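You operate a simulated robot arm through the tools that you are given. There is no shell and no other tool.

Carry out the task below with a simulated two-armed robot. There is one attempt and no reset: what you move stays moved.

Task
The spout has dripped: shut the black valve and scrub the limescale off the shelf.
Fine: move the cup to the shelf's end first; pad back, cup under the spout again. Set down upright: clear cup. What is to be rubbed or washed off counts as gone when no trace of it is left.

It is judged by the outcome, as a careful person would: the job done as asked, and still so three seconds after it is handed in. It fails if anything else is knocked over, pushed out of place, dropped, spilled or broken.

Robot
Two 7-joint arms with two-finger grippers on one trunk that stands fixed in place. Base frame: the origin is at the foot of the trunk, x ahead of it, y to its left, z up. Lengths are in mm, angles in rad, forces in N, time in s.
The left shoulder is at [45, 175, 1203], the right one opposite. With the tool pointing down near the work surface each hand reaches from about 100 to 800 mm from the base axis, measured 20 degrees to its own side. Payload 2.94 kg a hand.
The tool frame of a hand sits at the grasp point between the pads (the TCP): z along the fingers, y along the line on which they close. The tips reach 30 mm beyond it. The gripper opens to 138 mm. The gripper's body begins 109 mm behind the TCP.
Orientation is told as [roll, pitch, yaw] about the base's x, y, z axes, in that order, counted from this pose: with the fingers straight down and closing along the base's y, the tool's x points along the base's -x, its y along +y and its z along -z.

Tools
- The arms move only by the tool play_rows. It takes "left_moves", "right_moves" or both (then of equal length, played together; a hand with none holds still); each is a list of rows, each an object (a shift or turn left out is 0, a gripper value left out holds the last) with "offset": the shift along the base's x, y, z in mm, a list of three; "rotation": the turn, a rotation vector about the base's x, y, z in rad, a list of three. In form: [{"offset": [x, y, z], "rotation": [rx, ry, rz]}, ...]. A call has 1 to 20 rows; each row shifts and turns the commanded pose from where the row before left it. "left_gripper" and "right_gripper" are, for a hand that has rows, the finger opening in mm, from 0 to 138, set as the call begins (left out, the last holds). A row lasts 0.2 s, in which the tool goes at most 50 mm and 0.15 rad; a call with a longer step from one row to the next is refused whole, and so is a gripper value outside its range. A pose out of reach is approached as far as the arm can. The call stops where the force on the tool passes 40 N (or 10 N more than at its start, if that is more) or the arm is blocked; 0.2 s more then pass. Each finger halts on what it meets, pressing with about 27 N; the grip force reading is that of the motor and also rises with nothing between the fingers. The clock runs only during rows and for 0.2 s after the last one: add rows that do not move to give the fingers time. The reply holds the time, the measured pose of the TCP, the force on the tool along the base axes, the opening and the grip force, in the units named above and with some noise, with the torque about the TCP (base axes, N m) and any sound that the robot's microphone picked up.
- Cameras (640 x 400 px; columns grow to the right, rows downward): "scene" is now at [110.9, -12.9, 1677.2]; the picture's right is [-0.15, -0.99, 0.00], its down [-0.76, 0.12, -0.63] and it looks along [0.63, -0.09, -0.77] (base axes); focal length 309 px, centre (320, 200). "left" rides on the left gripper at [71, -19, -146] in its tool frame; the picture's right is [0.26, 0.96, 0.00], its down [-0.85, 0.23, -0.48] and it looks along [-0.46, 0.12, 0.88] (tool axes); focal length 280 px, centre (320, 200). "right" rides on the right gripper at [71, 19, -146] in its tool frame; the picture's right is [-0.26, 0.97, 0.00], its down [-0.85, -0.23, -0.48] and it looks along [-0.46, -0.12, 0.88] (tool axes); focal length 280 px, centre (320, 200). There is no depth. A picture from a camera that has moved, and an enlarged one, comes with that camera's place and axes in the base frame and with its lens.
- capture(camera): a new picture of that camera. The clock stands still meanwhile.
- lift_body(by): slides the trunk up (or, below 0, down) by that many mm; the arms and the scene camera ride with it, the base frame stays. It gives what a move gives, with no picture.
- pan_tilt(pan, tilt): turns the head with the scene camera to pan (to the left, within 2.094 rad either way) and tilt (down, from -0.506 to 1.204), counted from straight ahead of the robot. It gives what a move gives.
- inspect(camera, box): a new picture of the part [left, top, right, bottom] of that camera's present view, enlarged. The clock stands still meanwhile.
- sign_off(): hands the job in; it is judged then, once.

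Places have to be worked out from the pictures, the camera data and where the tool is seen. Open the grippers and draw the arms clear of the work before you hand the job in, unless the task says otherwise.

The tools are called after "Request:" by a JSON object that holds its "api" and its "payload". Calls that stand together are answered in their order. play_rows: Moves the arms, as the interface text tells. Its arguments: {"type":"object","properties":{"left_moves":{"type":"array","items":{"type":"object","properties":{"offset":{"type":"array","items":{"type":"number"}},"rotation":{"type":"array","items":{"type":"number"}}}}},"left_gripper":{"type":"number"},"right_moves":{"type":"array","items":{"type":"object","properties":{"offset":{"type":"array","items":{"type":"number"}},"rotation":{"type":"array","items":{"type":"number"}}}}},"right_gripper":{"type":"number"}},"required":[]} The other tools are called the same way: lift_body (by) slides the trunk up or down; pan_tilt (pan, tilt) turns the head that bears the scene camera; capture (camera) takes a picture; inspect (camera, box) takes an enlarged picture of a part of a camera's view; sign_off () hands the job in.

At the start:

```text
clock: 0.0
left_ee_pos: [507.4, 67.5, 1366.9]
left_orientation: [0.0, 0.0, 0.001]
left_wrist_force: [-0.5, 0.6, 0.1]
left_moment: [-0.02, 0.01, 0.02]
left_width: 137.9
left_gripper_force: 0.0
right_ee_pos: [552.2, -439.3, 1355.3]
right_orientation: [-0.002, 0.0, -0.001]
right_wrist_force: [0.4, 0.9, -0.5]
right_moment: [0.01, 0.02, 0.04]
right_width: 138.0
right_gripper_force: 0.0
trunk travel left (down, up): [-375.0, 359.0]
head pan, tilt: [-0.15, 0.883]
```

scene: 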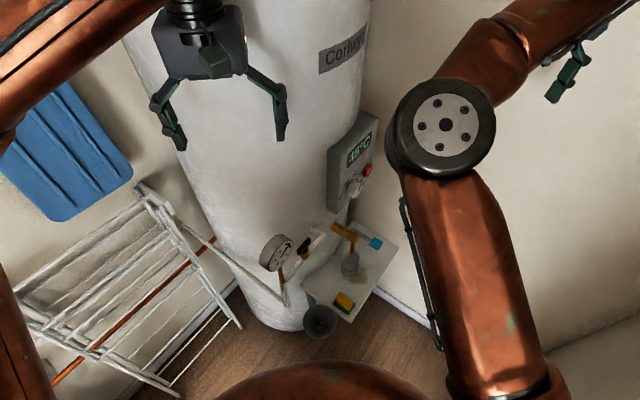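
right: 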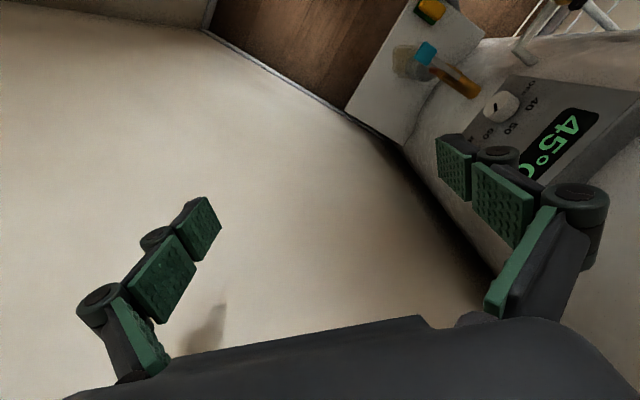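
left: 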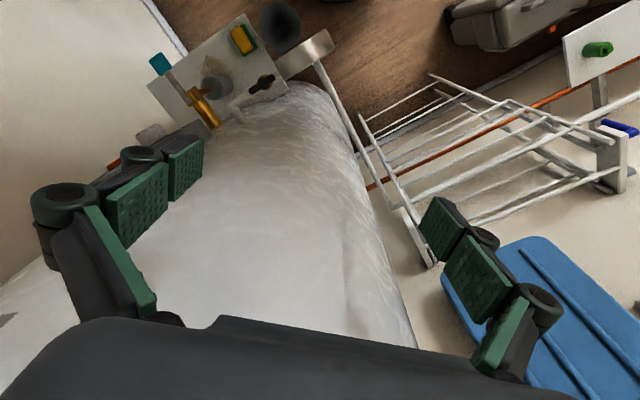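

The scene shows a water heater with a spout, a small shelf, a cup under the spout, a sponge pad (yellow/green), a gauge and a black valve. I will look closer before moving.

Request:
{"api": "inspect", "payload": {"camera": "scene", "box": [240, 200, 420, 340]}}

Request:
{"api": "inspect", "payload": {"camera": "left", "box": [130, 0, 330, 150]}}

Request:
{"api": "inspect", "payload": {"camera": "right", "box": [330, 0, 640, 190]}}

```text
2.86 times, centred on (330, 270) of scene
camera zoom: at [110.9, -12.9, 1677.2], right [-0.15, -0.99, 0.0], down [-0.76, 0.12, -0.63], along [0.63, -0.09, -0.77], focal length 882 px, centre (291, 0)
```

zoom: 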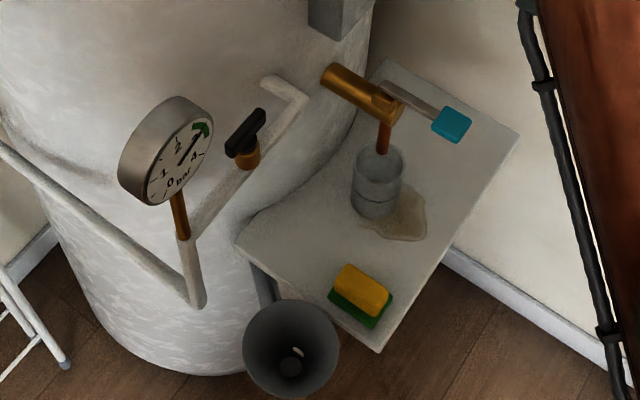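

```text
2.67 times, centred on (230, 75) of left
camera zoom: at [436.3, 49.3, 1511.4], right [-0.26, 0.96, 0.0], down [0.85, 0.23, 0.48], along [0.46, 0.12, -0.88], focal length 748 px, centre (560, 533)
```

zoom: 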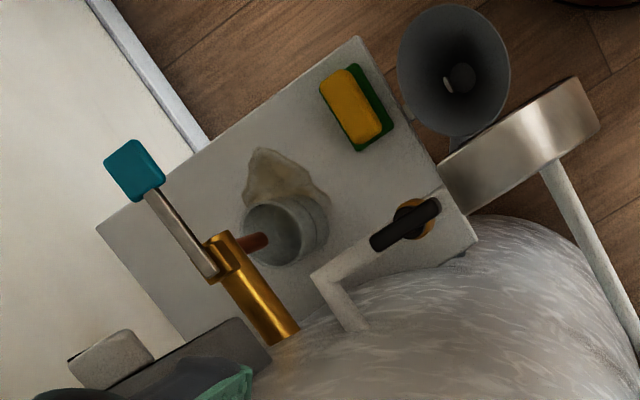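

```text
2.06 times, centred on (485, 95) of right
camera zoom: at [481.3, -420.4, 1499.8], right [0.26, 0.97, 0.0], down [0.85, -0.23, 0.48], along [0.46, -0.12, -0.88], focal length 579 px, centre (-21, 417)
```

zoom: 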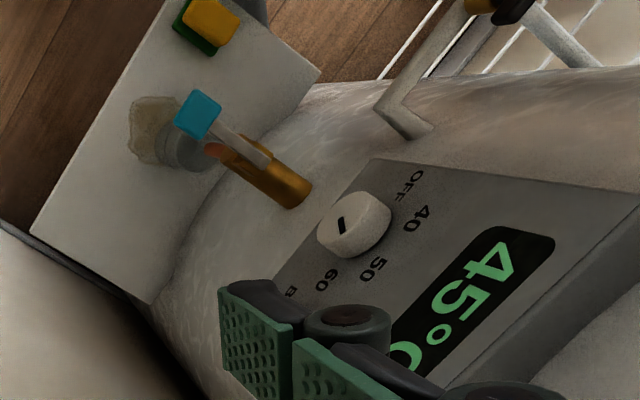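

I triangulate the shelf top near z≈697, with corners around (412,-148), (646,-383), (555,-8) and (789,-243). The cup is near (584,-181) and the pad near (468,-140). I'll zoom in further on the valve, the cup and the pad.

Request:
{"api": "inspect", "payload": {"camera": "scene", "box": [290, 220, 354, 260]}}

Request:
{"api": "inspect", "payload": {"camera": "scene", "box": [324, 215, 404, 315]}}

Request:
{"api": "inspect", "payload": {"camera": "left", "box": [180, 40, 310, 130]}}

Request:
{"api": "inspect", "payload": {"camera": "right", "box": [380, 0, 500, 100]}}

```text
10.00 times, centred on (322, 240) of scene
camera zoom: at [110.9, -12.9, 1677.2], right [-0.15, -0.99, 0.0], down [-0.76, 0.12, -0.63], along [0.63, -0.09, -0.77], focal length 3088 px, centre (300, -200)
```

zoom: 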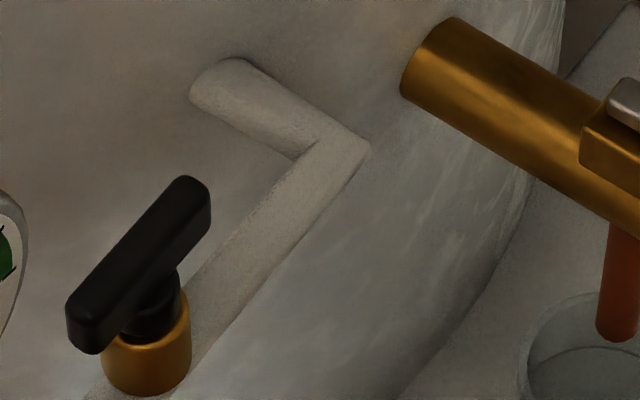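

```text
4.00 times, centred on (364, 265) of scene
camera zoom: at [110.9, -12.9, 1677.2], right [-0.15, -0.99, 0.0], down [-0.76, 0.12, -0.63], along [0.63, -0.09, -0.77], focal length 1235 px, centre (144, -60)
```

zoom: 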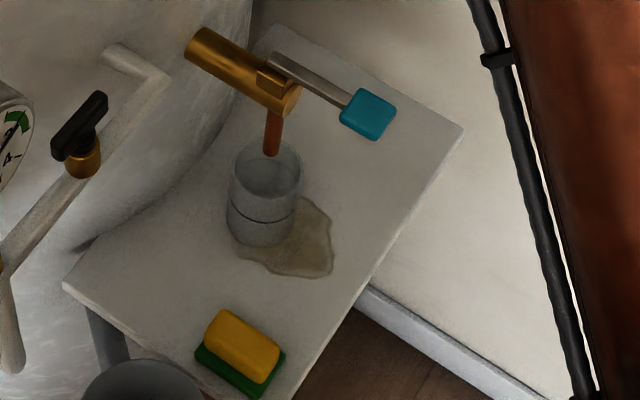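

```text
4.44 times, centred on (245, 85) of left
camera zoom: at [436.3, 49.3, 1511.4], right [-0.26, 0.96, 0.0], down [0.85, 0.23, 0.48], along [0.46, 0.12, -0.88], focal length 1246 px, centre (653, 711)
```

zoom: 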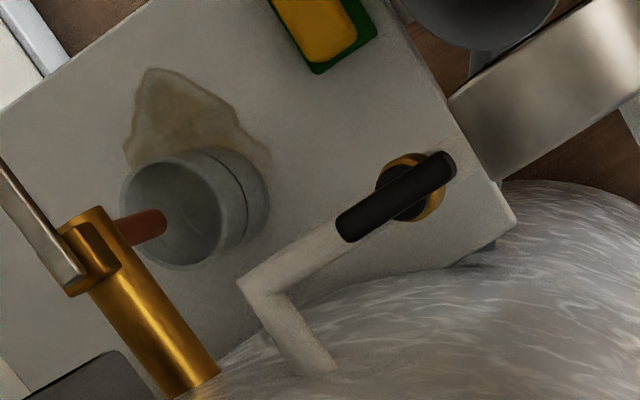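

```text
4.00 times, centred on (440, 50) of right
camera zoom: at [481.3, -420.4, 1499.8], right [0.26, 0.97, 0.0], down [0.85, -0.23, 0.48], along [0.46, -0.12, -0.88], focal length 1122 px, centre (-160, 800)
```

zoom: 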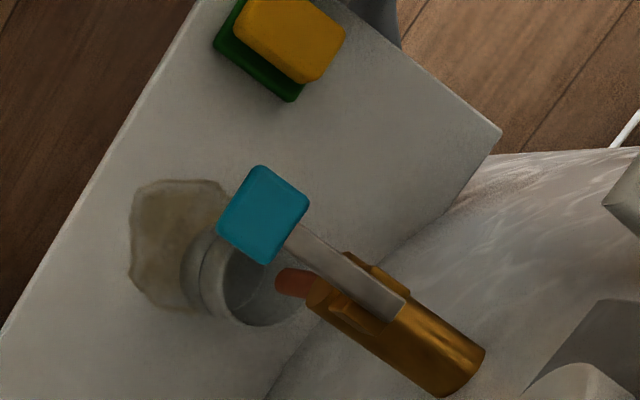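

The handle of the black valve is about 45 mm long, centred near (509,-28,1025), and lies parallel to its pipe, so the valve is open. The teal lever belongs to the spout and is to be left alone. I'll bring the left hand over the valve to measure it better.

Request:
{"api": "play_rows", "payload": {"left_moves": [{"offset": [-9, -22, -30]}, {"offset": [-9, -22, -30]}, {"offset": [-9, -22, -30]}, {"offset": [-10, -21.5, -30]}, {"offset": [0, 0, 0]}]}}

Request:
{"api": "capture", "payload": {"camera": "left"}}

Request:
{"api": "capture", "payload": {"camera": "scene"}}

```text
clock: 1.2
left_ee_pos: [467.7, -18.6, 1246.6]
left_orientation: [-0.001, -0.001, 0.003]
left_wrist_force: [-0.4, 0.0, -0.2]
left_moment: [0.0, 0.05, 0.02]
left_width: 137.9
left_gripper_force: 0.0
right_ee_pos: [553.2, -439.3, 1355.4]
right_orientation: [0.0, -0.001, 0.0]
right_wrist_force: [-0.4, 0.8, -0.2]
right_moment: [-0.02, 0.01, -0.01]
right_width: 138.2
right_gripper_force: 0.1
trunk travel left (down, up): [-375.0, 359.0]
head pan, tilt: [-0.15, 0.883]
```

```text
taken
camera left: at [397.7, -38.2, 1391.0], right [-0.26, 0.96, 0.0], down [0.85, 0.23, 0.48], along [0.46, 0.12, -0.88], focal length 280 px, centre (320, 200)
```

left: 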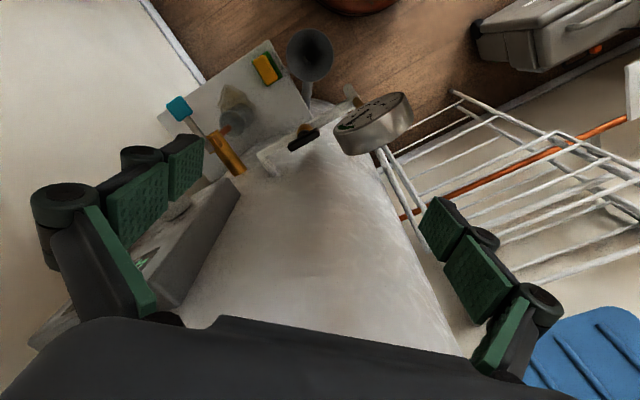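

```text
taken
camera scene: at [110.6, -12.3, 1677.3], right [-0.15, -0.99, 0.0], down [-0.76, 0.12, -0.63], along [0.63, -0.1, -0.77], focal length 309 px, centre (320, 200)
```

scene: 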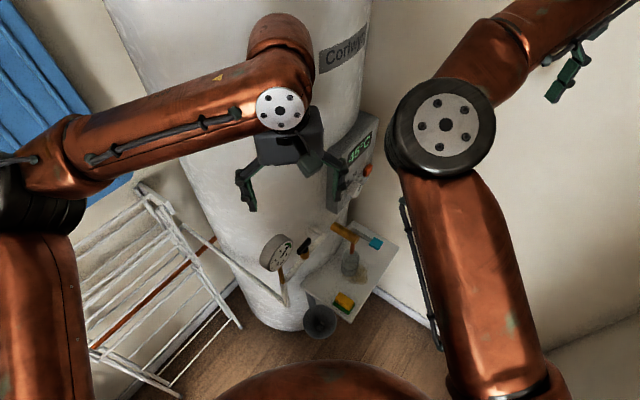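

Request:
{"api": "inspect", "payload": {"camera": "left", "box": [250, 60, 430, 190]}}

Request:
{"api": "inspect", "payload": {"camera": "scene", "box": [255, 220, 335, 270]}}

```text
3.08 times, centred on (340, 125) of left
camera zoom: at [397.7, -38.2, 1391.0], right [-0.26, 0.96, 0.0], down [0.85, 0.23, 0.48], along [0.46, 0.12, -0.88], focal length 863 px, centre (258, 431)
```

zoom: 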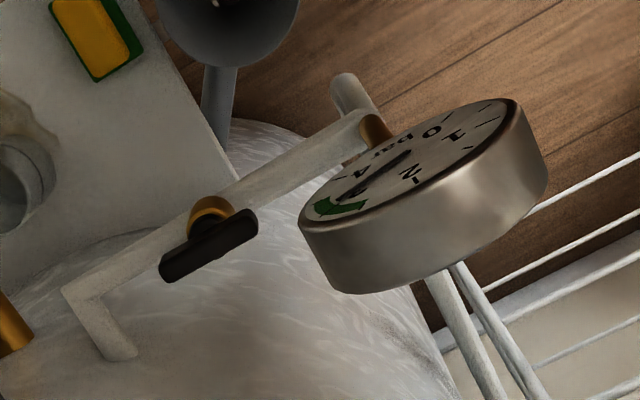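

```text
8.00 times, centred on (295, 245) of scene
camera zoom: at [110.6, -12.3, 1677.3], right [-0.15, -0.99, 0.0], down [-0.76, 0.12, -0.63], along [0.63, -0.1, -0.77], focal length 2470 px, centre (520, -160)
```

zoom: 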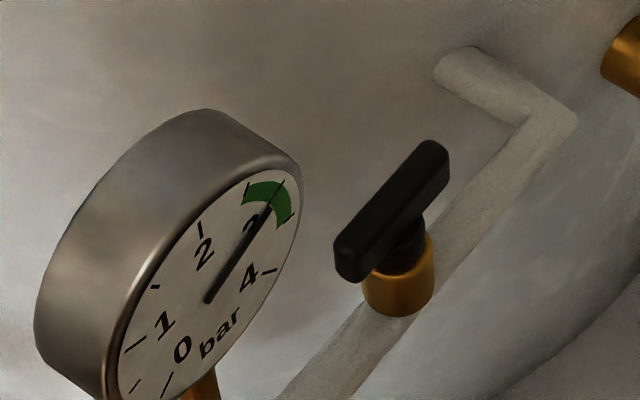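

The gauge stands just left of the valve and the tank is close behind it, so a hand leaning in from the front right suits best. I'll draw the left arm away and bring the right hand over, turned 45° and tilted 45°, with its fingers closed for pushing.

Request:
{"api": "play_rows", "payload": {"left_moves": [{"offset": [1, 21, 11]}, {"offset": [1, 21, 11]}, {"offset": [1, 21, 11]}, {"offset": [1, 21, 11]}, {"offset": [1, 21, 11]}, {"offset": [1, 21, 11]}, {"offset": [1, 21, 11]}, {"offset": [1, 21, 11]}, {"offset": [1, 21, 11]}, {"offset": [1, 21, 11]}, {"offset": [1, 21, 11]}, {"offset": [1, 21, 11]}], "right_moves": [{"offset": [-25, 40, -10], "rotation": [0, 0, 0.1309]}, {"offset": [-25, 40, -10], "rotation": [0, 0, 0.1309]}, {"offset": [-25, 40, -10], "rotation": [0, 0, 0.1309]}, {"offset": [-25, 40, -10], "rotation": [0, 0, 0.1309]}, {"offset": [-25, 40, -10], "rotation": [0, 0, 0.1309]}, {"offset": [-25, 40, -10], "rotation": [0, 0, 0.1309]}, {"offset": [0, 5, -20], "rotation": [0.0926, -0.0926, 0]}, {"offset": [0, 5, -20], "rotation": [0.0926, -0.0926, 0]}, {"offset": [0, 5, -20], "rotation": [0.0926, -0.0926, 0]}, {"offset": [0, 5, -20], "rotation": [0.0926, -0.0926, 0]}, {"offset": [0, 5, -20], "rotation": [0.0926, -0.0926, 0]}, {"offset": [0, 5, -20], "rotation": [0.0926, -0.0926, 0]}], "right_gripper": 0}}

Request:
{"api": "capture", "payload": {"camera": "scene"}}

Request:
{"api": "capture", "payload": {"camera": "right"}}

```text
clock: 3.8
left_ee_pos: [479.9, 231.1, 1380.1]
left_orientation: [0.001, -0.003, 0.002]
left_wrist_force: [0.5, -0.7, 0.4]
left_moment: [0.02, -0.04, -0.01]
left_width: 137.9
left_gripper_force: 0.1
right_ee_pos: [451.4, -118.6, 1260.0]
right_orientation: [0.006, -0.723, 0.786]
right_wrist_force: [0.8, 0.4, 0.6]
right_moment: [0.01, -0.05, -0.04]
right_width: 0.0
right_gripper_force: 27.2
right hand out of reach, approached as far as the arm can: row 10, 11, 12
trunk travel left (down, up): [-375.0, 359.0]
head pan, tilt: [-0.15, 0.883]
```

```text
taken
camera scene: at [109.2, -13.4, 1677.4], right [-0.15, -0.99, 0.0], down [-0.76, 0.12, -0.64], along [0.63, -0.09, -0.77], focal length 309 px, centre (320, 200)
```

scene: 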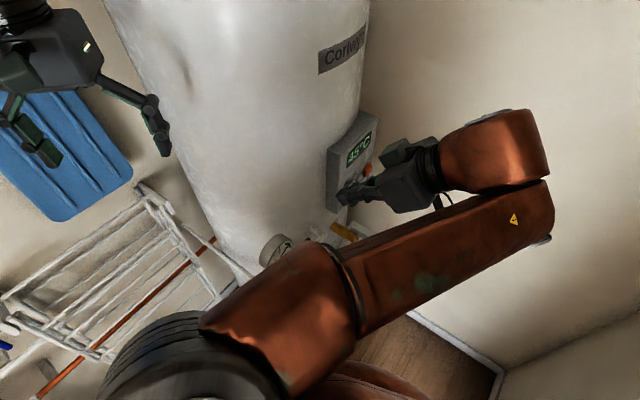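

```text
taken
camera right: at [330.3, -210.3, 1321.5], right [-0.55, 0.82, 0.18], down [0.39, 0.06, 0.92], along [0.74, 0.57, -0.36], focal length 280 px, centre (320, 200)
```

right: 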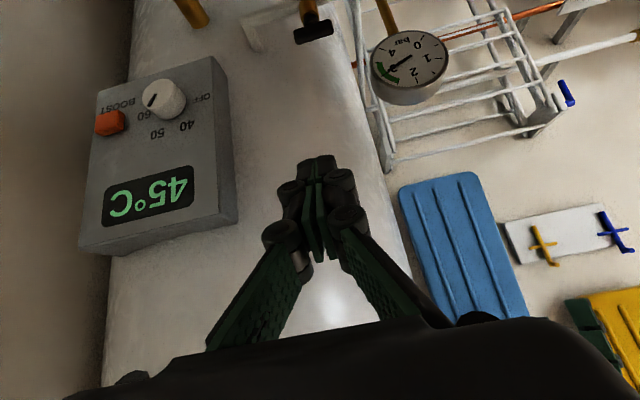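

The tilted pose falls out of reach because the hand is high and close to the trunk. Raising the trunk by 300 mm should give the arm a more comfortable posture for the valve.

Request:
{"api": "lift_body", "payload": {"by": 300}}

Request:
{"api": "capture", "payload": {"camera": "scene"}}

Request:
{"api": "capture", "payload": {"camera": "right"}}

```text
clock: 6.8
left_ee_pos: [482.0, 232.7, 1678.1]
left_orientation: [-0.001, 0.001, 0.001]
left_wrist_force: [-0.1, 0.0, -0.9]
left_moment: [0.01, 0.0, -0.02]
left_width: 137.9
left_gripper_force: 0.1
right_ee_pos: [451.8, -116.1, 1559.3]
right_orientation: [0.002, -0.72, 0.785]
right_wrist_force: [-0.4, -0.2, -0.2]
right_moment: [-0.02, -0.03, 0.0]
right_width: 0.1
right_gripper_force: 27.2
trunk travel left (down, up): [-675.0, 59.0]
head pan, tilt: [-0.15, 0.883]
```

```text
taken
camera scene: at [56.8, -12.2, 1976.9], right [-0.15, -0.99, 0.0], down [-0.76, 0.12, -0.63], along [0.63, -0.1, -0.77], focal length 309 px, centre (320, 200)
```

scene: 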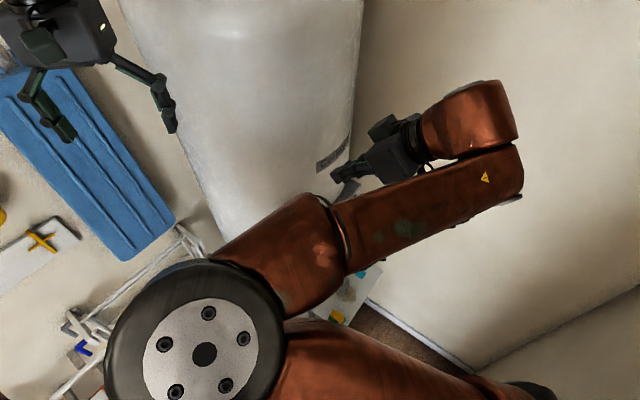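

```text
taken
camera right: at [332.2, -208.1, 1621.3], right [-0.55, 0.82, 0.18], down [0.39, 0.07, 0.92], along [0.74, 0.57, -0.36], focal length 280 px, centre (320, 200)
```

right: 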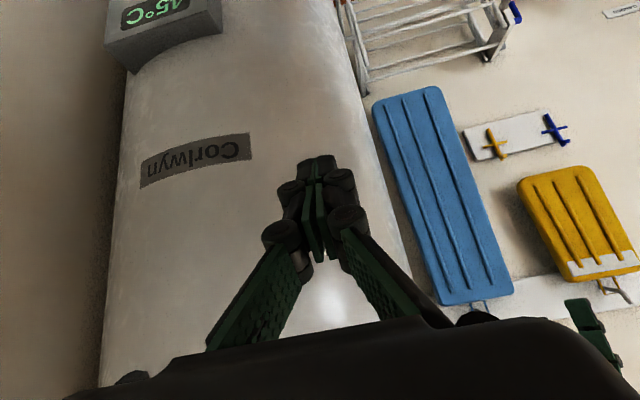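

The trunk is up. I'll lower the right hand toward the front of the valve in steps while watching the reported pose.

Request:
{"api": "play_rows", "payload": {"right_moves": [{"offset": [-3, 4, -40]}, {"offset": [-3, 4, -40]}, {"offset": [-3, 4, -40]}, {"offset": [-3, 4, -40]}, {"offset": [-3, 4, -40]}, {"offset": [-3, 4, -40]}, {"offset": [-3, 4, -40]}, {"offset": [0, 0, 0]}]}}

Request:
{"api": "capture", "payload": {"camera": "scene"}}

Request:
{"api": "capture", "payload": {"camera": "right"}}

```text
clock: 8.6
left_ee_pos: [481.0, 233.7, 1678.7]
left_orientation: [-0.002, -0.001, 0.003]
left_wrist_force: [-0.1, 0.5, 0.3]
left_moment: [-0.01, -0.02, 0.01]
left_width: 138.2
left_gripper_force: 0.0
right_ee_pos: [491.8, -176.8, 1332.7]
right_orientation: [0.006, -0.72, 0.787]
right_wrist_force: [-1.3, 1.1, -0.6]
right_moment: [0.0, -0.04, -0.06]
right_width: 0.0
right_gripper_force: 27.3
right hand out of reach, approached as far as the arm can: row 1, 2, 3, 4, 5, 6, 7
trunk travel left (down, up): [-675.0, 59.0]
head pan, tilt: [-0.15, 0.883]
```

```text
taken
camera scene: at [56.2, -11.6, 1977.1], right [-0.15, -0.99, 0.0], down [-0.76, 0.12, -0.63], along [0.63, -0.1, -0.77], focal length 309 px, centre (320, 200)
```

scene: 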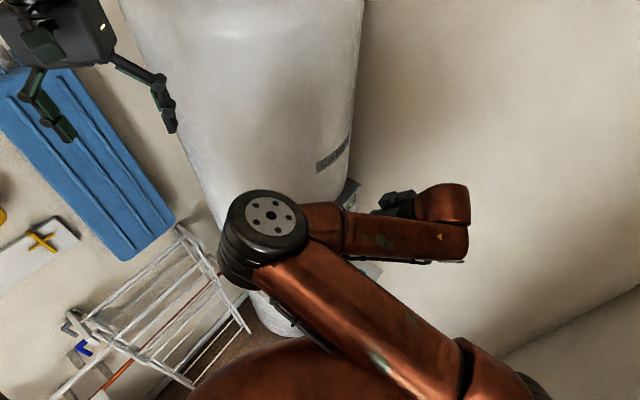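

```text
taken
camera right: at [372.3, -268.6, 1394.7], right [-0.55, 0.82, 0.18], down [0.4, 0.07, 0.92], along [0.74, 0.57, -0.36], focal length 280 px, centre (320, 200)
```

right: 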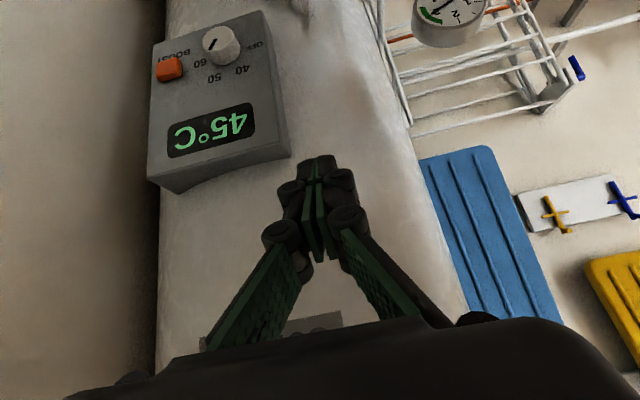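

The wrist is too close to the shoulder at this tilt. I'll lift the remaining 59 mm, ease the tilt to about 25°, and move the hand further out to a reachable spot.

Request:
{"api": "lift_body", "payload": {"by": 58}}

Request:
{"api": "play_rows", "payload": {"right_moves": [{"offset": [39, -20, 0], "rotation": [-0.082, 0.082, 0]}, {"offset": [39, -20, 0], "rotation": [-0.082, 0.082, 0]}, {"offset": [39, -20, 0], "rotation": [-0.082, 0.082, 0]}, {"offset": [0, 0, 0]}]}}

Request:
{"api": "capture", "payload": {"camera": "scene"}}

```text
clock: 9.6
left_ee_pos: [481.3, 232.9, 1736.8]
left_orientation: [0.0, 0.001, 0.003]
left_wrist_force: [0.4, 0.7, -0.7]
left_moment: [-0.01, 0.03, -0.01]
left_width: 137.9
left_gripper_force: 0.0
right_ee_pos: [493.7, -177.1, 1394.9]
right_orientation: [0.005, -0.722, 0.787]
right_wrist_force: [-0.6, -0.5, 0.1]
right_moment: [0.0, -0.04, 0.0]
right_width: 0.0
right_gripper_force: 27.1
trunk travel left (down, up): [-733.0, 1.0]
head pan, tilt: [-0.15, 0.883]
```

```text
clock: 10.6
left_ee_pos: [479.6, 232.8, 1737.0]
left_orientation: [-0.003, -0.002, 0.001]
left_wrist_force: [-0.1, 0.3, 1.2]
left_moment: [-0.03, -0.02, -0.02]
left_width: 138.0
left_gripper_force: 0.0
right_ee_pos: [607.2, -237.4, 1393.4]
right_orientation: [0.005, -0.371, 0.786]
right_wrist_force: [0.0, 0.1, 0.0]
right_moment: [0.0, -0.05, -0.02]
right_width: 0.1
right_gripper_force: 26.8
trunk travel left (down, up): [-733.0, 1.0]
head pan, tilt: [-0.15, 0.883]
```

```text
taken
camera scene: at [54.0, -11.8, 2034.9], right [-0.15, -0.99, 0.0], down [-0.76, 0.12, -0.63], along [0.63, -0.1, -0.77], focal length 309 px, centre (320, 200)
```

scene: 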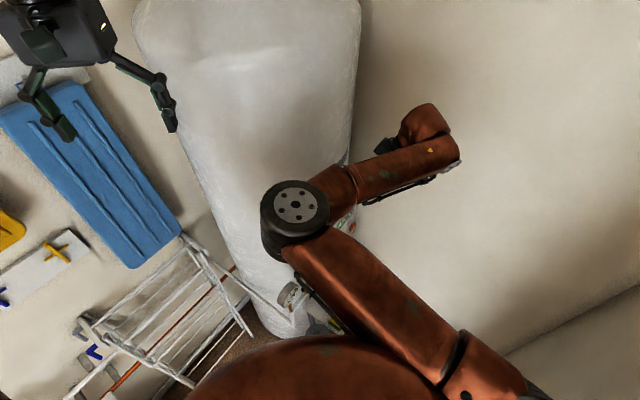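

The hand is back under control at (607,-237,1393) with about 21° of tilt. I'll step it down and toward the valve front.

Request:
{"api": "play_rows", "payload": {"right_moves": [{"offset": [-21, 7, -39]}, {"offset": [-21, 7, -39]}, {"offset": [-21, 7, -39]}, {"offset": [-21, 7, -39]}, {"offset": [-21, 7, -39]}, {"offset": [0, 0, 0]}]}}

Request:
{"api": "capture", "payload": {"camera": "scene"}}

Request:
{"api": "capture", "payload": {"camera": "right"}}

```text
clock: 12.0
left_ee_pos: [481.0, 233.8, 1736.8]
left_orientation: [-0.002, 0.0, 0.0]
left_wrist_force: [0.2, -0.4, -0.5]
left_moment: [0.01, 0.0, -0.04]
left_width: 138.0
left_gripper_force: 0.0
right_ee_pos: [521.4, -231.0, 1201.8]
right_orientation: [0.007, -0.374, 0.789]
right_wrist_force: [0.6, -0.9, -0.9]
right_moment: [-0.02, 0.0, -0.01]
right_width: 0.1
right_gripper_force: 27.2
right hand out of reach, approached as far as the arm can: row 4, 5
trunk travel left (down, up): [-733.0, 1.0]
head pan, tilt: [-0.15, 0.883]
```

```text
taken
camera scene: at [54.8, -11.6, 2034.9], right [-0.15, -0.99, 0.0], down [-0.76, 0.12, -0.63], along [0.63, -0.1, -0.77], focal length 309 px, centre (320, 200)
```

scene: 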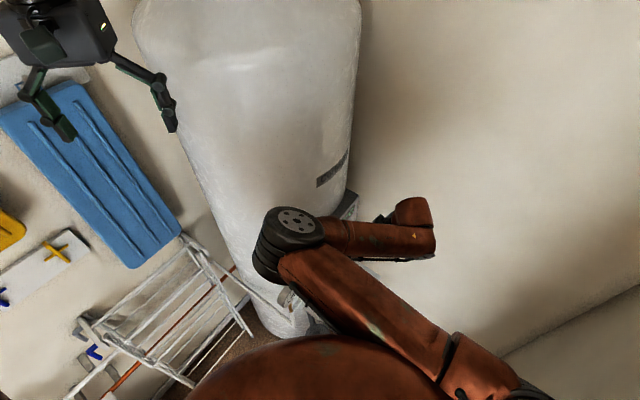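

```text
taken
camera right: at [423.3, -301.1, 1310.5], right [-0.51, 0.85, 0.1], down [0.6, 0.27, 0.75], along [0.61, 0.45, -0.65], focal length 280 px, centre (320, 200)
```

right: 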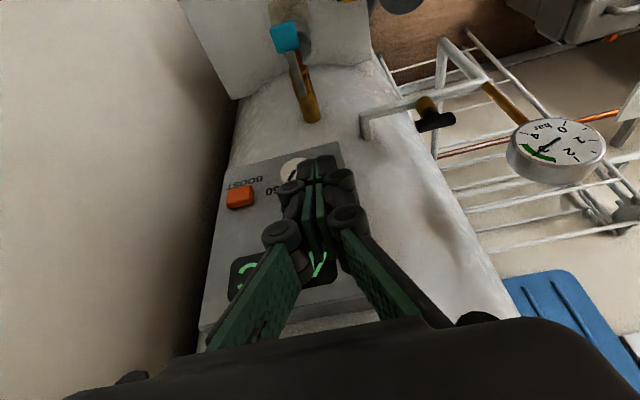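

Out of reach again: the right arm folds awkwardly here. I'll use the left hand pointing straight down for the valve instead. First I'll bring the right arm back to its open starting posture.

Request:
{"api": "play_rows", "payload": {"right_moves": [{"offset": [4, -19, 40], "rotation": [-0.0884, 0.0884, 0]}, {"offset": [4, -19, 40], "rotation": [-0.0884, 0.0884, 0]}, {"offset": [4, -19, 40], "rotation": [-0.0884, 0.0884, 0]}, {"offset": [4, -19, 40], "rotation": [0, 0, -0.131]}, {"offset": [4, -19, 40], "rotation": [0, 0, -0.131]}, {"offset": [4, -19, 40], "rotation": [0, 0, -0.131]}, {"offset": [4, -19, 40], "rotation": [0, 0, -0.131]}, {"offset": [4, -19, 40], "rotation": [0, 0, -0.131]}, {"offset": [4, -19, 40], "rotation": [0, 0, -0.131]}, {"offset": [2, -19, 40]}, {"offset": [0, -19, 40]}, {"offset": [0, 0, 0]}]}}

Request:
{"api": "capture", "payload": {"camera": "scene"}}

```text
clock: 14.6
left_ee_pos: [481.7, 232.4, 1736.7]
left_orientation: [-0.002, 0.001, 0.0]
left_wrist_force: [0.4, -0.1, 0.2]
left_moment: [-0.04, 0.01, 0.0]
left_width: 138.0
left_gripper_force: 0.1
right_ee_pos: [560.5, -437.8, 1640.9]
right_orientation: [0.005, 0.004, 0.0]
right_wrist_force: [0.3, -0.5, -0.1]
right_moment: [0.02, 0.05, 0.0]
right_width: 0.1
right_gripper_force: 26.4
trunk travel left (down, up): [-733.0, 1.0]
head pan, tilt: [-0.15, 0.883]
```

```text
taken
camera scene: at [56.1, -12.3, 2034.8], right [-0.15, -0.99, 0.0], down [-0.76, 0.12, -0.63], along [0.63, -0.1, -0.77], focal length 309 px, centre (320, 200)
```

scene: 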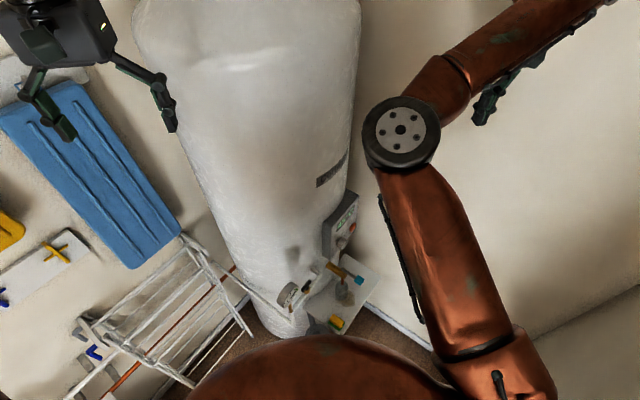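

The right arm is clear and in its natural posture. I'll lower the trunk back to its starting height.

Request:
{"api": "lift_body", "payload": {"by": -330}}

Request:
{"api": "play_rows", "payload": {"left_moves": [{"offset": [5, -40, -20]}, {"offset": [5, -40, -20]}, {"offset": [5, -40, -20]}, {"offset": [5, -40, -20]}, {"offset": [5, -40, -20]}, {"offset": [5, -40, -20]}, {"offset": [0, -18, -20]}, {"offset": [0, 0, 0]}], "left_gripper": 0}}

Request:
{"api": "capture", "payload": {"camera": "left"}}

Request:
{"api": "capture", "payload": {"camera": "scene"}}

```text
clock: 17.8
left_ee_pos: [481.3, 233.2, 1408.1]
left_orientation: [0.001, -0.002, 0.003]
left_wrist_force: [-0.5, -0.8, -0.3]
left_moment: [-0.03, -0.03, 0.01]
left_width: 138.0
left_gripper_force: 0.0
right_ee_pos: [559.9, -441.7, 1315.5]
right_orientation: [0.004, 0.001, -0.001]
right_wrist_force: [0.5, -0.1, 0.6]
right_moment: [0.01, -0.02, 0.02]
right_width: 0.0
right_gripper_force: 26.5
trunk travel left (down, up): [-403.0, 331.0]
head pan, tilt: [-0.15, 0.883]
```

```text
clock: 19.6
left_ee_pos: [514.7, -24.7, 1265.3]
left_orientation: [-0.003, 0.0, 0.001]
left_wrist_force: [0.6, 0.0, 0.5]
left_moment: [0.01, -0.02, 0.0]
left_width: 0.1
left_gripper_force: 23.0
right_ee_pos: [559.4, -442.1, 1316.0]
right_orientation: [0.003, 0.002, 0.0]
right_wrist_force: [0.2, 0.7, 0.0]
right_moment: [-0.03, -0.02, 0.04]
right_width: 0.1
right_gripper_force: 26.9
trunk travel left (down, up): [-403.0, 331.0]
head pan, tilt: [-0.15, 0.883]
```

```text
taken
camera left: at [444.0, -43.7, 1411.1], right [-0.26, 0.96, 0.0], down [0.85, 0.23, 0.48], along [0.46, 0.12, -0.88], focal length 280 px, centre (320, 200)
```

left: 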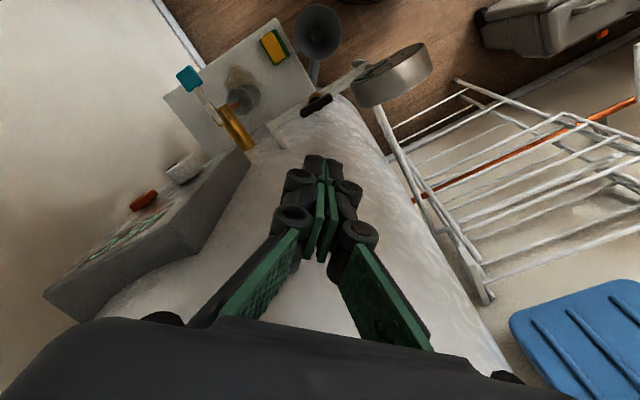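

```text
taken
camera scene: at [98.8, -12.6, 1705.4], right [-0.15, -0.99, 0.0], down [-0.76, 0.12, -0.63], along [0.63, -0.09, -0.77], focal length 309 px, centre (320, 200)
```

scene: 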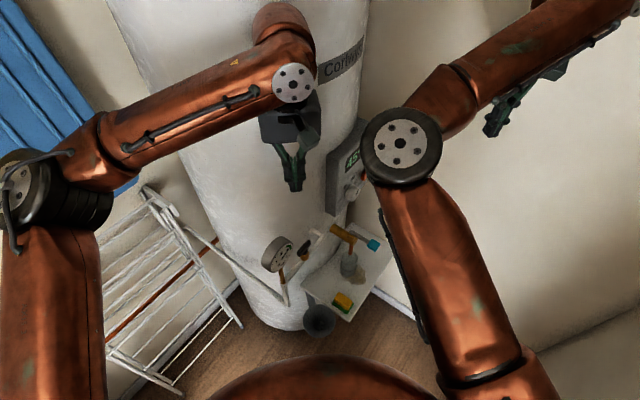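

The left fingers are closed and hover above the valve. I'll take an enlarged look to refine the handle position.

Request:
{"api": "inspect", "payload": {"camera": "left", "box": [250, 50, 410, 150]}}

Request:
{"api": "inspect", "payload": {"camera": "scene", "box": [255, 220, 335, 270]}}

```text
4.00 times, centred on (330, 100) of left
camera zoom: at [444.0, -43.7, 1411.1], right [-0.26, 0.96, 0.0], down [0.85, 0.23, 0.48], along [0.46, 0.12, -0.88], focal length 1122 px, centre (280, 600)
```

zoom: 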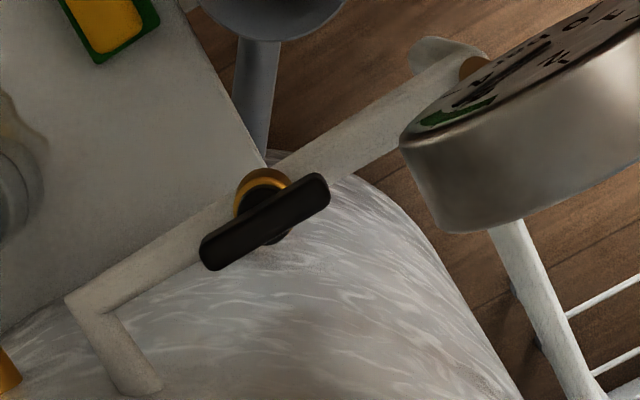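

```text
8.00 times, centred on (295, 245) of scene
camera zoom: at [98.8, -12.6, 1705.4], right [-0.15, -0.99, 0.0], down [-0.76, 0.12, -0.63], along [0.63, -0.09, -0.77], focal length 2470 px, centre (520, -160)
```

zoom: 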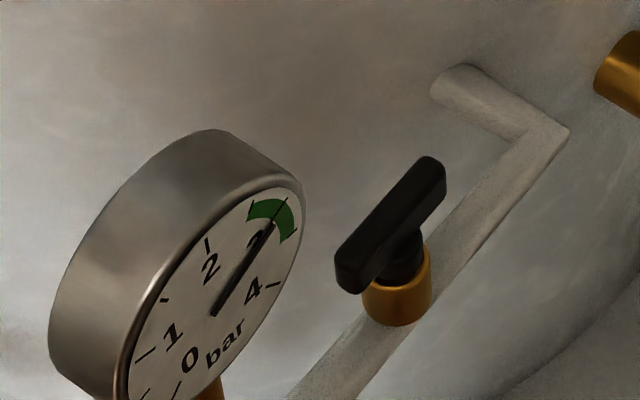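

The valve centre is close to (510,-32) with the handle at about z 1010–1024. I'll lean the left hand back 10° with a slight yaw and come down on the tank side of the handle's far end, so that pushing toward the robot turns it clockwise.

Request:
{"api": "play_rows", "payload": {"left_moves": [{"offset": [0, 0, -20], "rotation": [0, 0, -0.1]}, {"offset": [0, 0, -20], "rotation": [0, 0, -0.1]}, {"offset": [6, 0, -20], "rotation": [0, -0.0875, 0]}, {"offset": [6, 0, -20], "rotation": [0, -0.0875, 0]}, {"offset": [7, 1, -30]}, {"offset": [7, 1, -30]}, {"offset": [0, 0, 0]}]}}

Request:
{"api": "capture", "payload": {"camera": "left"}}

Request:
{"api": "capture", "payload": {"camera": "scene"}}

```text
clock: 21.2
left_ee_pos: [537.8, -23.8, 1127.2]
left_orientation: [0.035, -0.171, -0.199]
left_wrist_force: [-0.8, -1.1, 0.4]
left_moment: [0.02, 0.0, 0.0]
left_width: 0.0
left_gripper_force: 27.3
right_ee_pos: [559.5, -441.3, 1314.4]
right_orientation: [0.005, 0.0, 0.0]
right_wrist_force: [0.1, -0.5, -0.1]
right_moment: [-0.02, 0.01, -0.05]
right_width: 0.2
right_gripper_force: 26.5
trunk travel left (down, up): [-403.0, 331.0]
head pan, tilt: [-0.15, 0.883]
```

```text
taken
camera left: at [440.0, -28.2, 1257.2], right [-0.07, 1.0, -0.01], down [0.78, 0.06, 0.62], along [0.62, 0.03, -0.78], focal length 280 px, centre (320, 200)
```

left: 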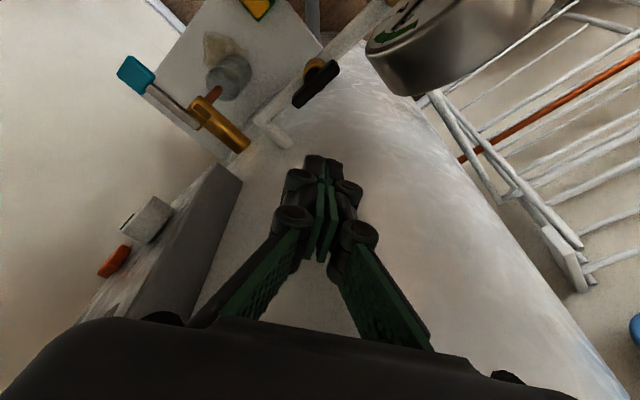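

```text
taken
camera scene: at [98.8, -13.1, 1705.4], right [-0.15, -0.99, 0.0], down [-0.76, 0.12, -0.63], along [0.63, -0.09, -0.77], focal length 309 px, centre (320, 200)
```

scene: 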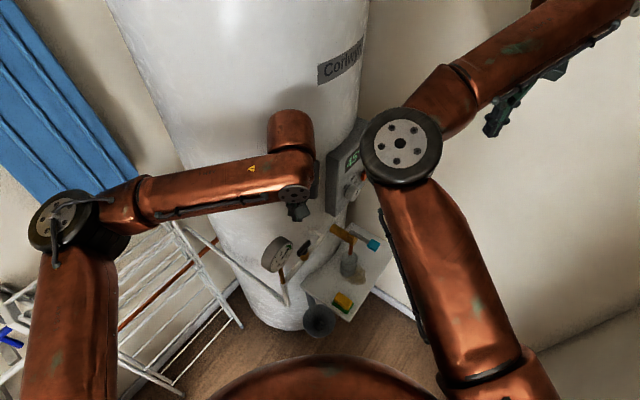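

The tip lines up on the tank side of the handle. I'll descend to z≈1042 and check before pushing.

Request:
{"api": "play_rows", "payload": {"left_moves": [{"offset": [1, 1, -25]}, {"offset": [1, 1, -25]}, {"offset": [1, 0, -20]}, {"offset": [0, 0, -15]}, {"offset": [0, 0, 0]}]}}

Request:
{"api": "capture", "payload": {"camera": "left"}}

Request:
{"api": "inspect", "payload": {"camera": "scene", "box": [250, 170, 350, 270]}}

```text
clock: 22.4
left_ee_pos: [543.3, -21.0, 1044.2]
left_orientation: [0.033, -0.172, -0.2]
left_wrist_force: [0.4, -0.1, -0.2]
left_moment: [-0.02, 0.01, 0.01]
left_width: 0.0
left_gripper_force: 27.7
right_ee_pos: [560.4, -441.9, 1314.3]
right_orientation: [0.005, 0.001, -0.001]
right_wrist_force: [0.7, 0.4, -0.4]
right_moment: [0.03, 0.0, 0.01]
right_width: 0.0
right_gripper_force: 27.2
trunk travel left (down, up): [-403.0, 331.0]
head pan, tilt: [-0.15, 0.883]
```

```text
taken
camera left: at [445.7, -25.5, 1172.7], right [-0.07, 1.0, -0.01], down [0.78, 0.06, 0.62], along [0.62, 0.03, -0.78], focal length 280 px, centre (320, 200)
```

left: 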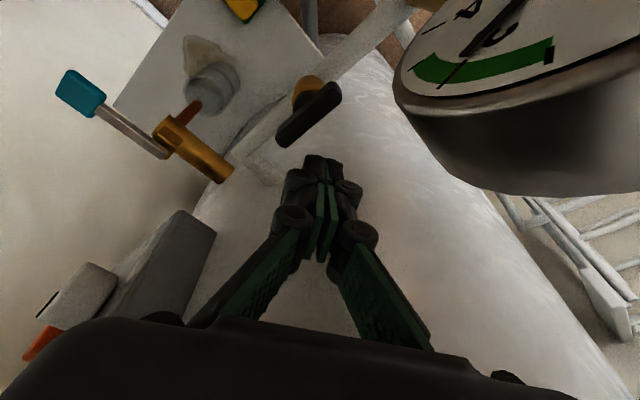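

```text
4.00 times, centred on (300, 220) of scene
camera zoom: at [99.0, -13.1, 1705.3], right [-0.15, -0.99, 0.0], down [-0.76, 0.12, -0.63], along [0.63, -0.09, -0.77], focal length 1235 px, centre (400, 120)
```

zoom: 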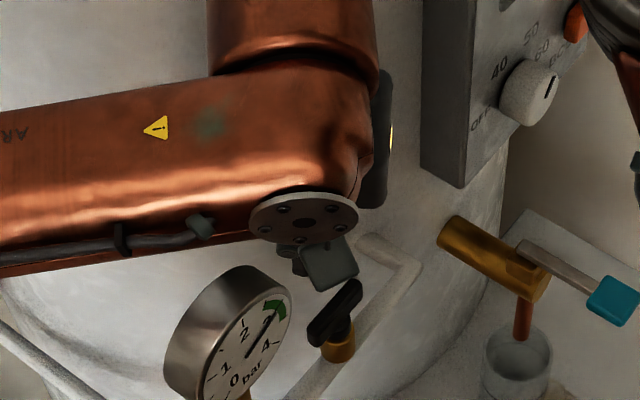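

The handle runs from about (493,-16) to (521,-44), so the valve centre is (507,-30). I'll make contact and push the far end through the first part of its arc.

Request:
{"api": "play_rows", "payload": {"left_moves": [{"offset": [-5, -2, 0]}, {"offset": [-5, -2, 0]}, {"offset": [-4, -3, 0]}, {"offset": [0, -6, 0]}, {"offset": [-2, -7, 0]}, {"offset": [0, 0, 0]}]}}

Request:
{"api": "capture", "payload": {"camera": "left"}}

Request:
{"api": "inspect", "payload": {"camera": "scene", "box": [270, 210, 350, 260]}}

```text
clock: 23.8
left_ee_pos: [525.2, -41.7, 1041.7]
left_orientation: [0.033, -0.173, -0.201]
left_wrist_force: [1.2, 6.0, 15.5]
left_moment: [0.16, 0.06, -0.07]
left_width: 6.1
left_gripper_force: 26.8
right_ee_pos: [559.2, -441.0, 1314.8]
right_orientation: [0.003, 0.001, 0.001]
right_wrist_force: [-0.4, 0.4, -0.8]
right_moment: [0.01, 0.01, -0.04]
right_width: 0.1
right_gripper_force: 26.6
trunk travel left (down, up): [-403.0, 331.0]
head pan, tilt: [-0.15, 0.883]
```

```text
taken
camera left: at [428.1, -45.4, 1172.2], right [-0.07, 1.0, -0.01], down [0.78, 0.06, 0.62], along [0.62, 0.03, -0.78], focal length 280 px, centre (320, 200)
```

left: 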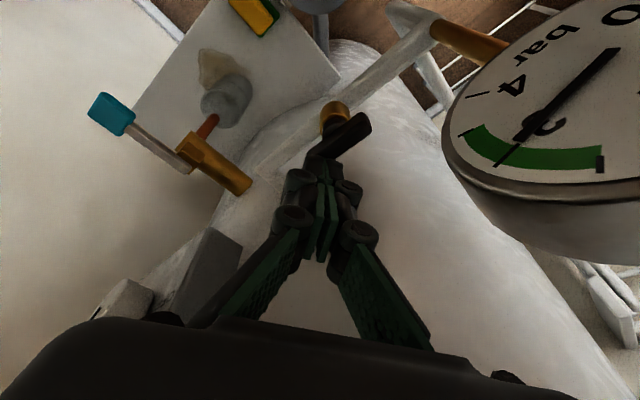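

```text
8.00 times, centred on (310, 235) of scene
camera zoom: at [97.8, -12.2, 1705.5], right [-0.15, -0.99, 0.0], down [-0.76, 0.12, -0.64], along [0.63, -0.1, -0.77], focal length 2470 px, centre (400, -80)
```

zoom: 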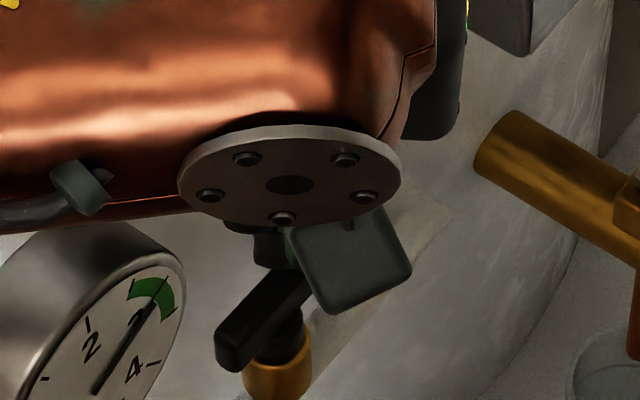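

The upward force of 15 N with little sideways force suggests the fingertips ran onto the top of the handle, which must sit lower than I judged. I'll back off along the same path and look again.

Request:
{"api": "play_rows", "payload": {"left_moves": [{"offset": [0, 0, 8]}, {"offset": [4, 7, 0]}, {"offset": [4, 6, 0]}, {"offset": [5, 3, 0]}, {"offset": [5, 4, 0]}, {"offset": [0, 0, 0]}]}}

Request:
{"api": "inspect", "payload": {"camera": "left", "box": [240, 60, 400, 160]}}

Request:
{"api": "inspect", "payload": {"camera": "scene", "box": [270, 210, 350, 260]}}

```text
clock: 25.2
left_ee_pos: [543.2, -20.4, 1049.5]
left_orientation: [0.035, -0.172, -0.202]
left_wrist_force: [0.1, -0.4, 0.3]
left_moment: [0.01, -0.01, 0.01]
left_width: 0.0
left_gripper_force: 28.3
right_ee_pos: [559.1, -442.3, 1315.9]
right_orientation: [0.004, 0.002, -0.001]
right_wrist_force: [-0.7, -0.2, -0.3]
right_moment: [0.0, -0.06, 0.01]
right_width: 0.1
right_gripper_force: 26.9
trunk travel left (down, up): [-403.0, 331.0]
head pan, tilt: [-0.15, 0.883]
```

```text
4.00 times, centred on (320, 110) of left
camera zoom: at [445.8, -25.0, 1178.1], right [-0.07, 1.0, -0.01], down [0.78, 0.06, 0.62], along [0.62, 0.03, -0.78], focal length 1122 px, centre (320, 560)
```

zoom: 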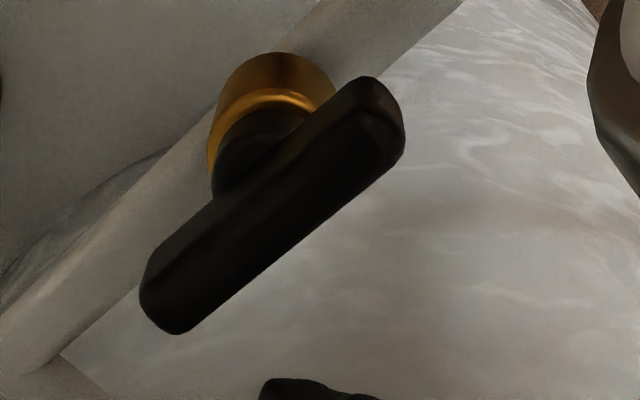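

```text
8.00 times, centred on (310, 235) of scene
camera zoom: at [99.0, -13.1, 1705.3], right [-0.15, -0.99, 0.0], down [-0.76, 0.12, -0.63], along [0.63, -0.09, -0.77], focal length 2470 px, centre (400, -80)
```

zoom: 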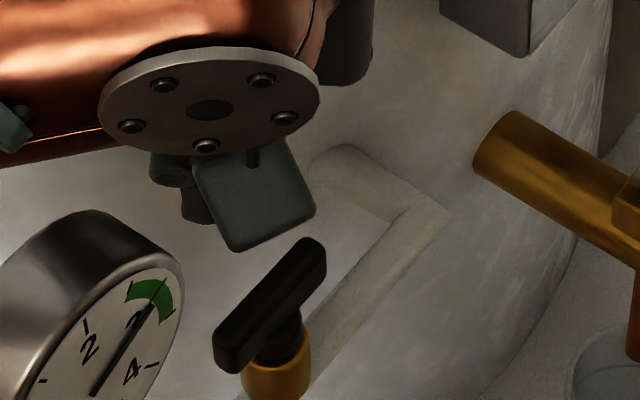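

Two left-camera views now put the handle near z≈1008, consistent with the fingertips having ridden on it. I'll go about 20 mm lower beside it and try the contact again.

Request:
{"api": "play_rows", "payload": {"left_moves": [{"offset": [0, 0, -10]}, {"offset": [0, 0, -10]}, {"offset": [-5, -2, 0]}, {"offset": [-4, -2, 0]}, {"offset": [-3, -2, 0]}, {"offset": [-2, -2, 0]}, {"offset": [0, 0, 0]}]}}

Request:
{"api": "inspect", "payload": {"camera": "left", "box": [240, 60, 400, 180]}}

Request:
{"api": "inspect", "payload": {"camera": "scene", "box": [270, 210, 350, 260]}}

```text
clock: 26.8
left_ee_pos: [527.4, -31.4, 1030.3]
left_orientation: [0.034, -0.171, -0.203]
left_wrist_force: [8.8, -1.9, 2.9]
left_moment: [-0.13, -0.08, 0.06]
left_width: 6.0
left_gripper_force: 27.9
right_ee_pos: [560.7, -443.0, 1314.0]
right_orientation: [0.006, 0.004, 0.001]
right_wrist_force: [0.2, 0.3, 0.6]
right_moment: [0.04, 0.0, -0.06]
right_width: 0.0
right_gripper_force: 27.3
trunk travel left (down, up): [-403.0, 331.0]
head pan, tilt: [-0.15, 0.883]
```

```text
3.33 times, centred on (320, 120) of left
camera zoom: at [431.5, -35.1, 1159.3], right [-0.07, 1.0, -0.01], down [0.78, 0.06, 0.62], along [0.62, 0.03, -0.78], focal length 935 px, centre (320, 467)
```

zoom: 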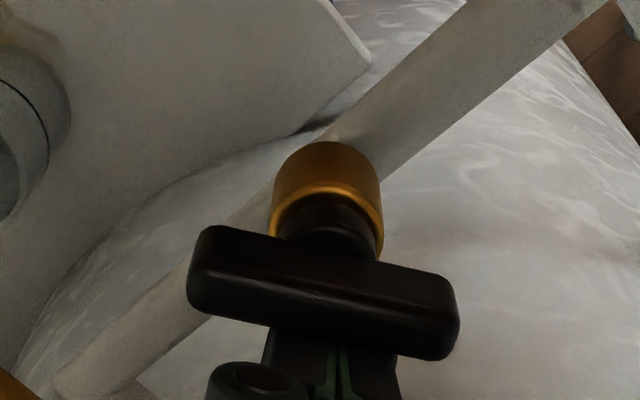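

```text
8.00 times, centred on (310, 235) of scene
camera zoom: at [100.2, -13.2, 1705.3], right [-0.15, -0.99, 0.0], down [-0.76, 0.12, -0.63], along [0.63, -0.09, -0.77], focal length 2470 px, centre (400, -80)
```

zoom: 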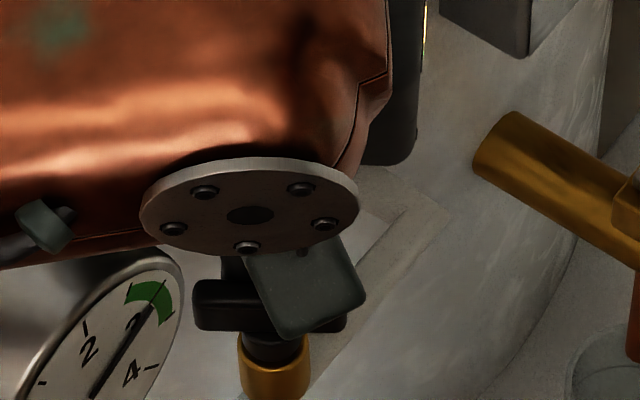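

The handle has now turned clockwise by roughly 56° with only about 9 N. I'll slide the finger along it and push through the rest of the quarter turn.

Request:
{"api": "play_rows", "payload": {"left_moves": [{"offset": [-1, -8, 0]}, {"offset": [-3, -8, 0]}, {"offset": [-3, -5, 0]}, {"offset": [-4, -4, 0]}, {"offset": [0, 0, 0]}]}}

Request:
{"api": "inspect", "payload": {"camera": "left", "box": [240, 40, 400, 180]}}

Request:
{"api": "inspect", "payload": {"camera": "scene", "box": [270, 210, 350, 260]}}

```text
clock: 28.0
left_ee_pos: [516.0, -56.6, 1029.7]
left_orientation: [0.032, -0.17, -0.204]
left_wrist_force: [1.9, -4.3, 0.0]
left_moment: [-0.07, 0.01, 0.01]
left_width: 0.0
left_gripper_force: 28.4
right_ee_pos: [560.3, -443.1, 1314.8]
right_orientation: [0.005, 0.003, -0.001]
right_wrist_force: [-0.6, -1.0, 0.0]
right_moment: [-0.02, 0.0, 0.02]
right_width: 0.0
right_gripper_force: 26.7
trunk travel left (down, up): [-403.0, 331.0]
head pan, tilt: [-0.15, 0.883]
```

```text
2.86 times, centred on (320, 110) of left
camera zoom: at [419.4, -60.4, 1159.2], right [-0.06, 1.0, -0.01], down [0.78, 0.06, 0.62], along [0.62, 0.03, -0.78], focal length 801 px, centre (320, 457)
```

zoom: 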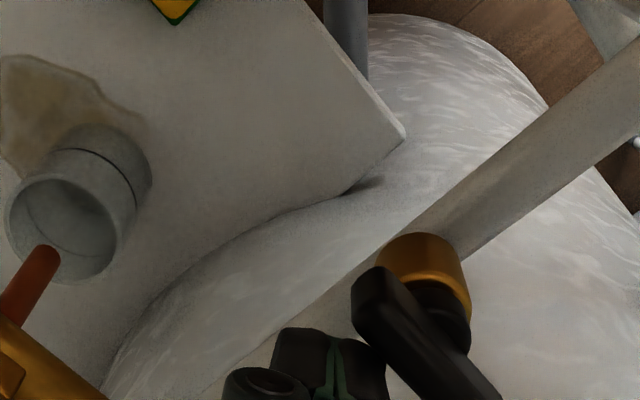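

```text
8.00 times, centred on (310, 235) of scene
camera zoom: at [99.5, -13.5, 1705.3], right [-0.15, -0.99, 0.0], down [-0.76, 0.12, -0.63], along [0.63, -0.09, -0.77], focal length 2470 px, centre (400, -80)
```

zoom: 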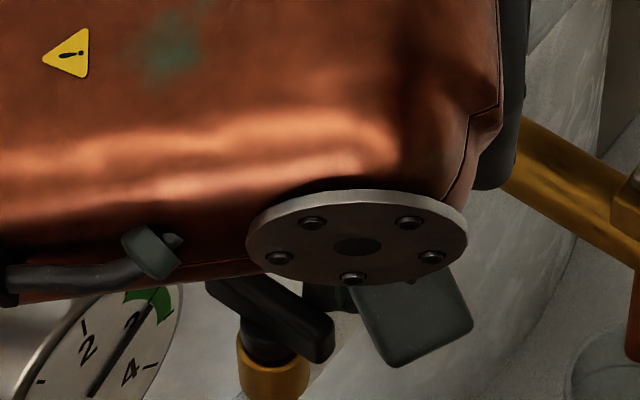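

The handle now sits about perpendicular to the pipe (≈95° by the picture). I'll give it a small extra nudge to see whether it rests against its stop.

Request:
{"api": "play_rows", "payload": {"left_moves": [{"offset": [-1.5, 1, 0]}, {"offset": [-1.5, 1, 0]}, {"offset": [0, 0, 0]}]}}

Request:
{"api": "inspect", "payload": {"camera": "left", "box": [240, 40, 400, 180]}}

```text
clock: 28.8
left_ee_pos: [515.7, -56.8, 1029.7]
left_orientation: [0.033, -0.171, -0.201]
left_wrist_force: [11.1, -16.0, -2.2]
left_moment: [-0.29, -0.2, -0.04]
left_width: 0.0
left_gripper_force: 28.5
right_ee_pos: [560.2, -446.3, 1312.5]
right_orientation: [0.005, 0.004, 0.0]
right_wrist_force: [-0.1, 0.0, -1.5]
right_moment: [0.0, -0.01, 0.01]
right_width: 0.0
right_gripper_force: 26.5
trunk travel left (down, up): [-403.0, 331.0]
head pan, tilt: [-0.15, 0.883]
```

```text
2.86 times, centred on (320, 110) of left
camera zoom: at [419.2, -60.0, 1159.6], right [-0.07, 1.0, -0.01], down [0.78, 0.06, 0.62], along [0.62, 0.03, -0.78], focal length 801 px, centre (320, 457)
```

zoom: 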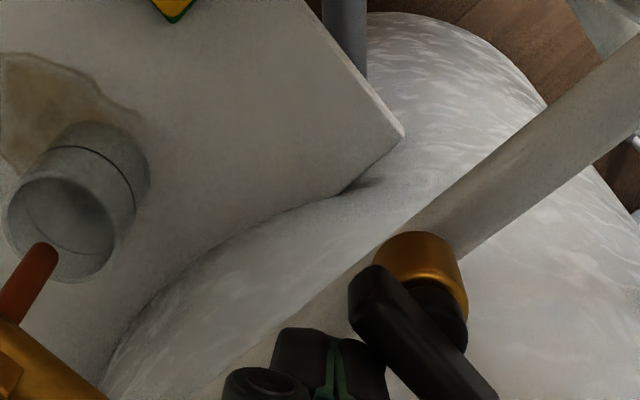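

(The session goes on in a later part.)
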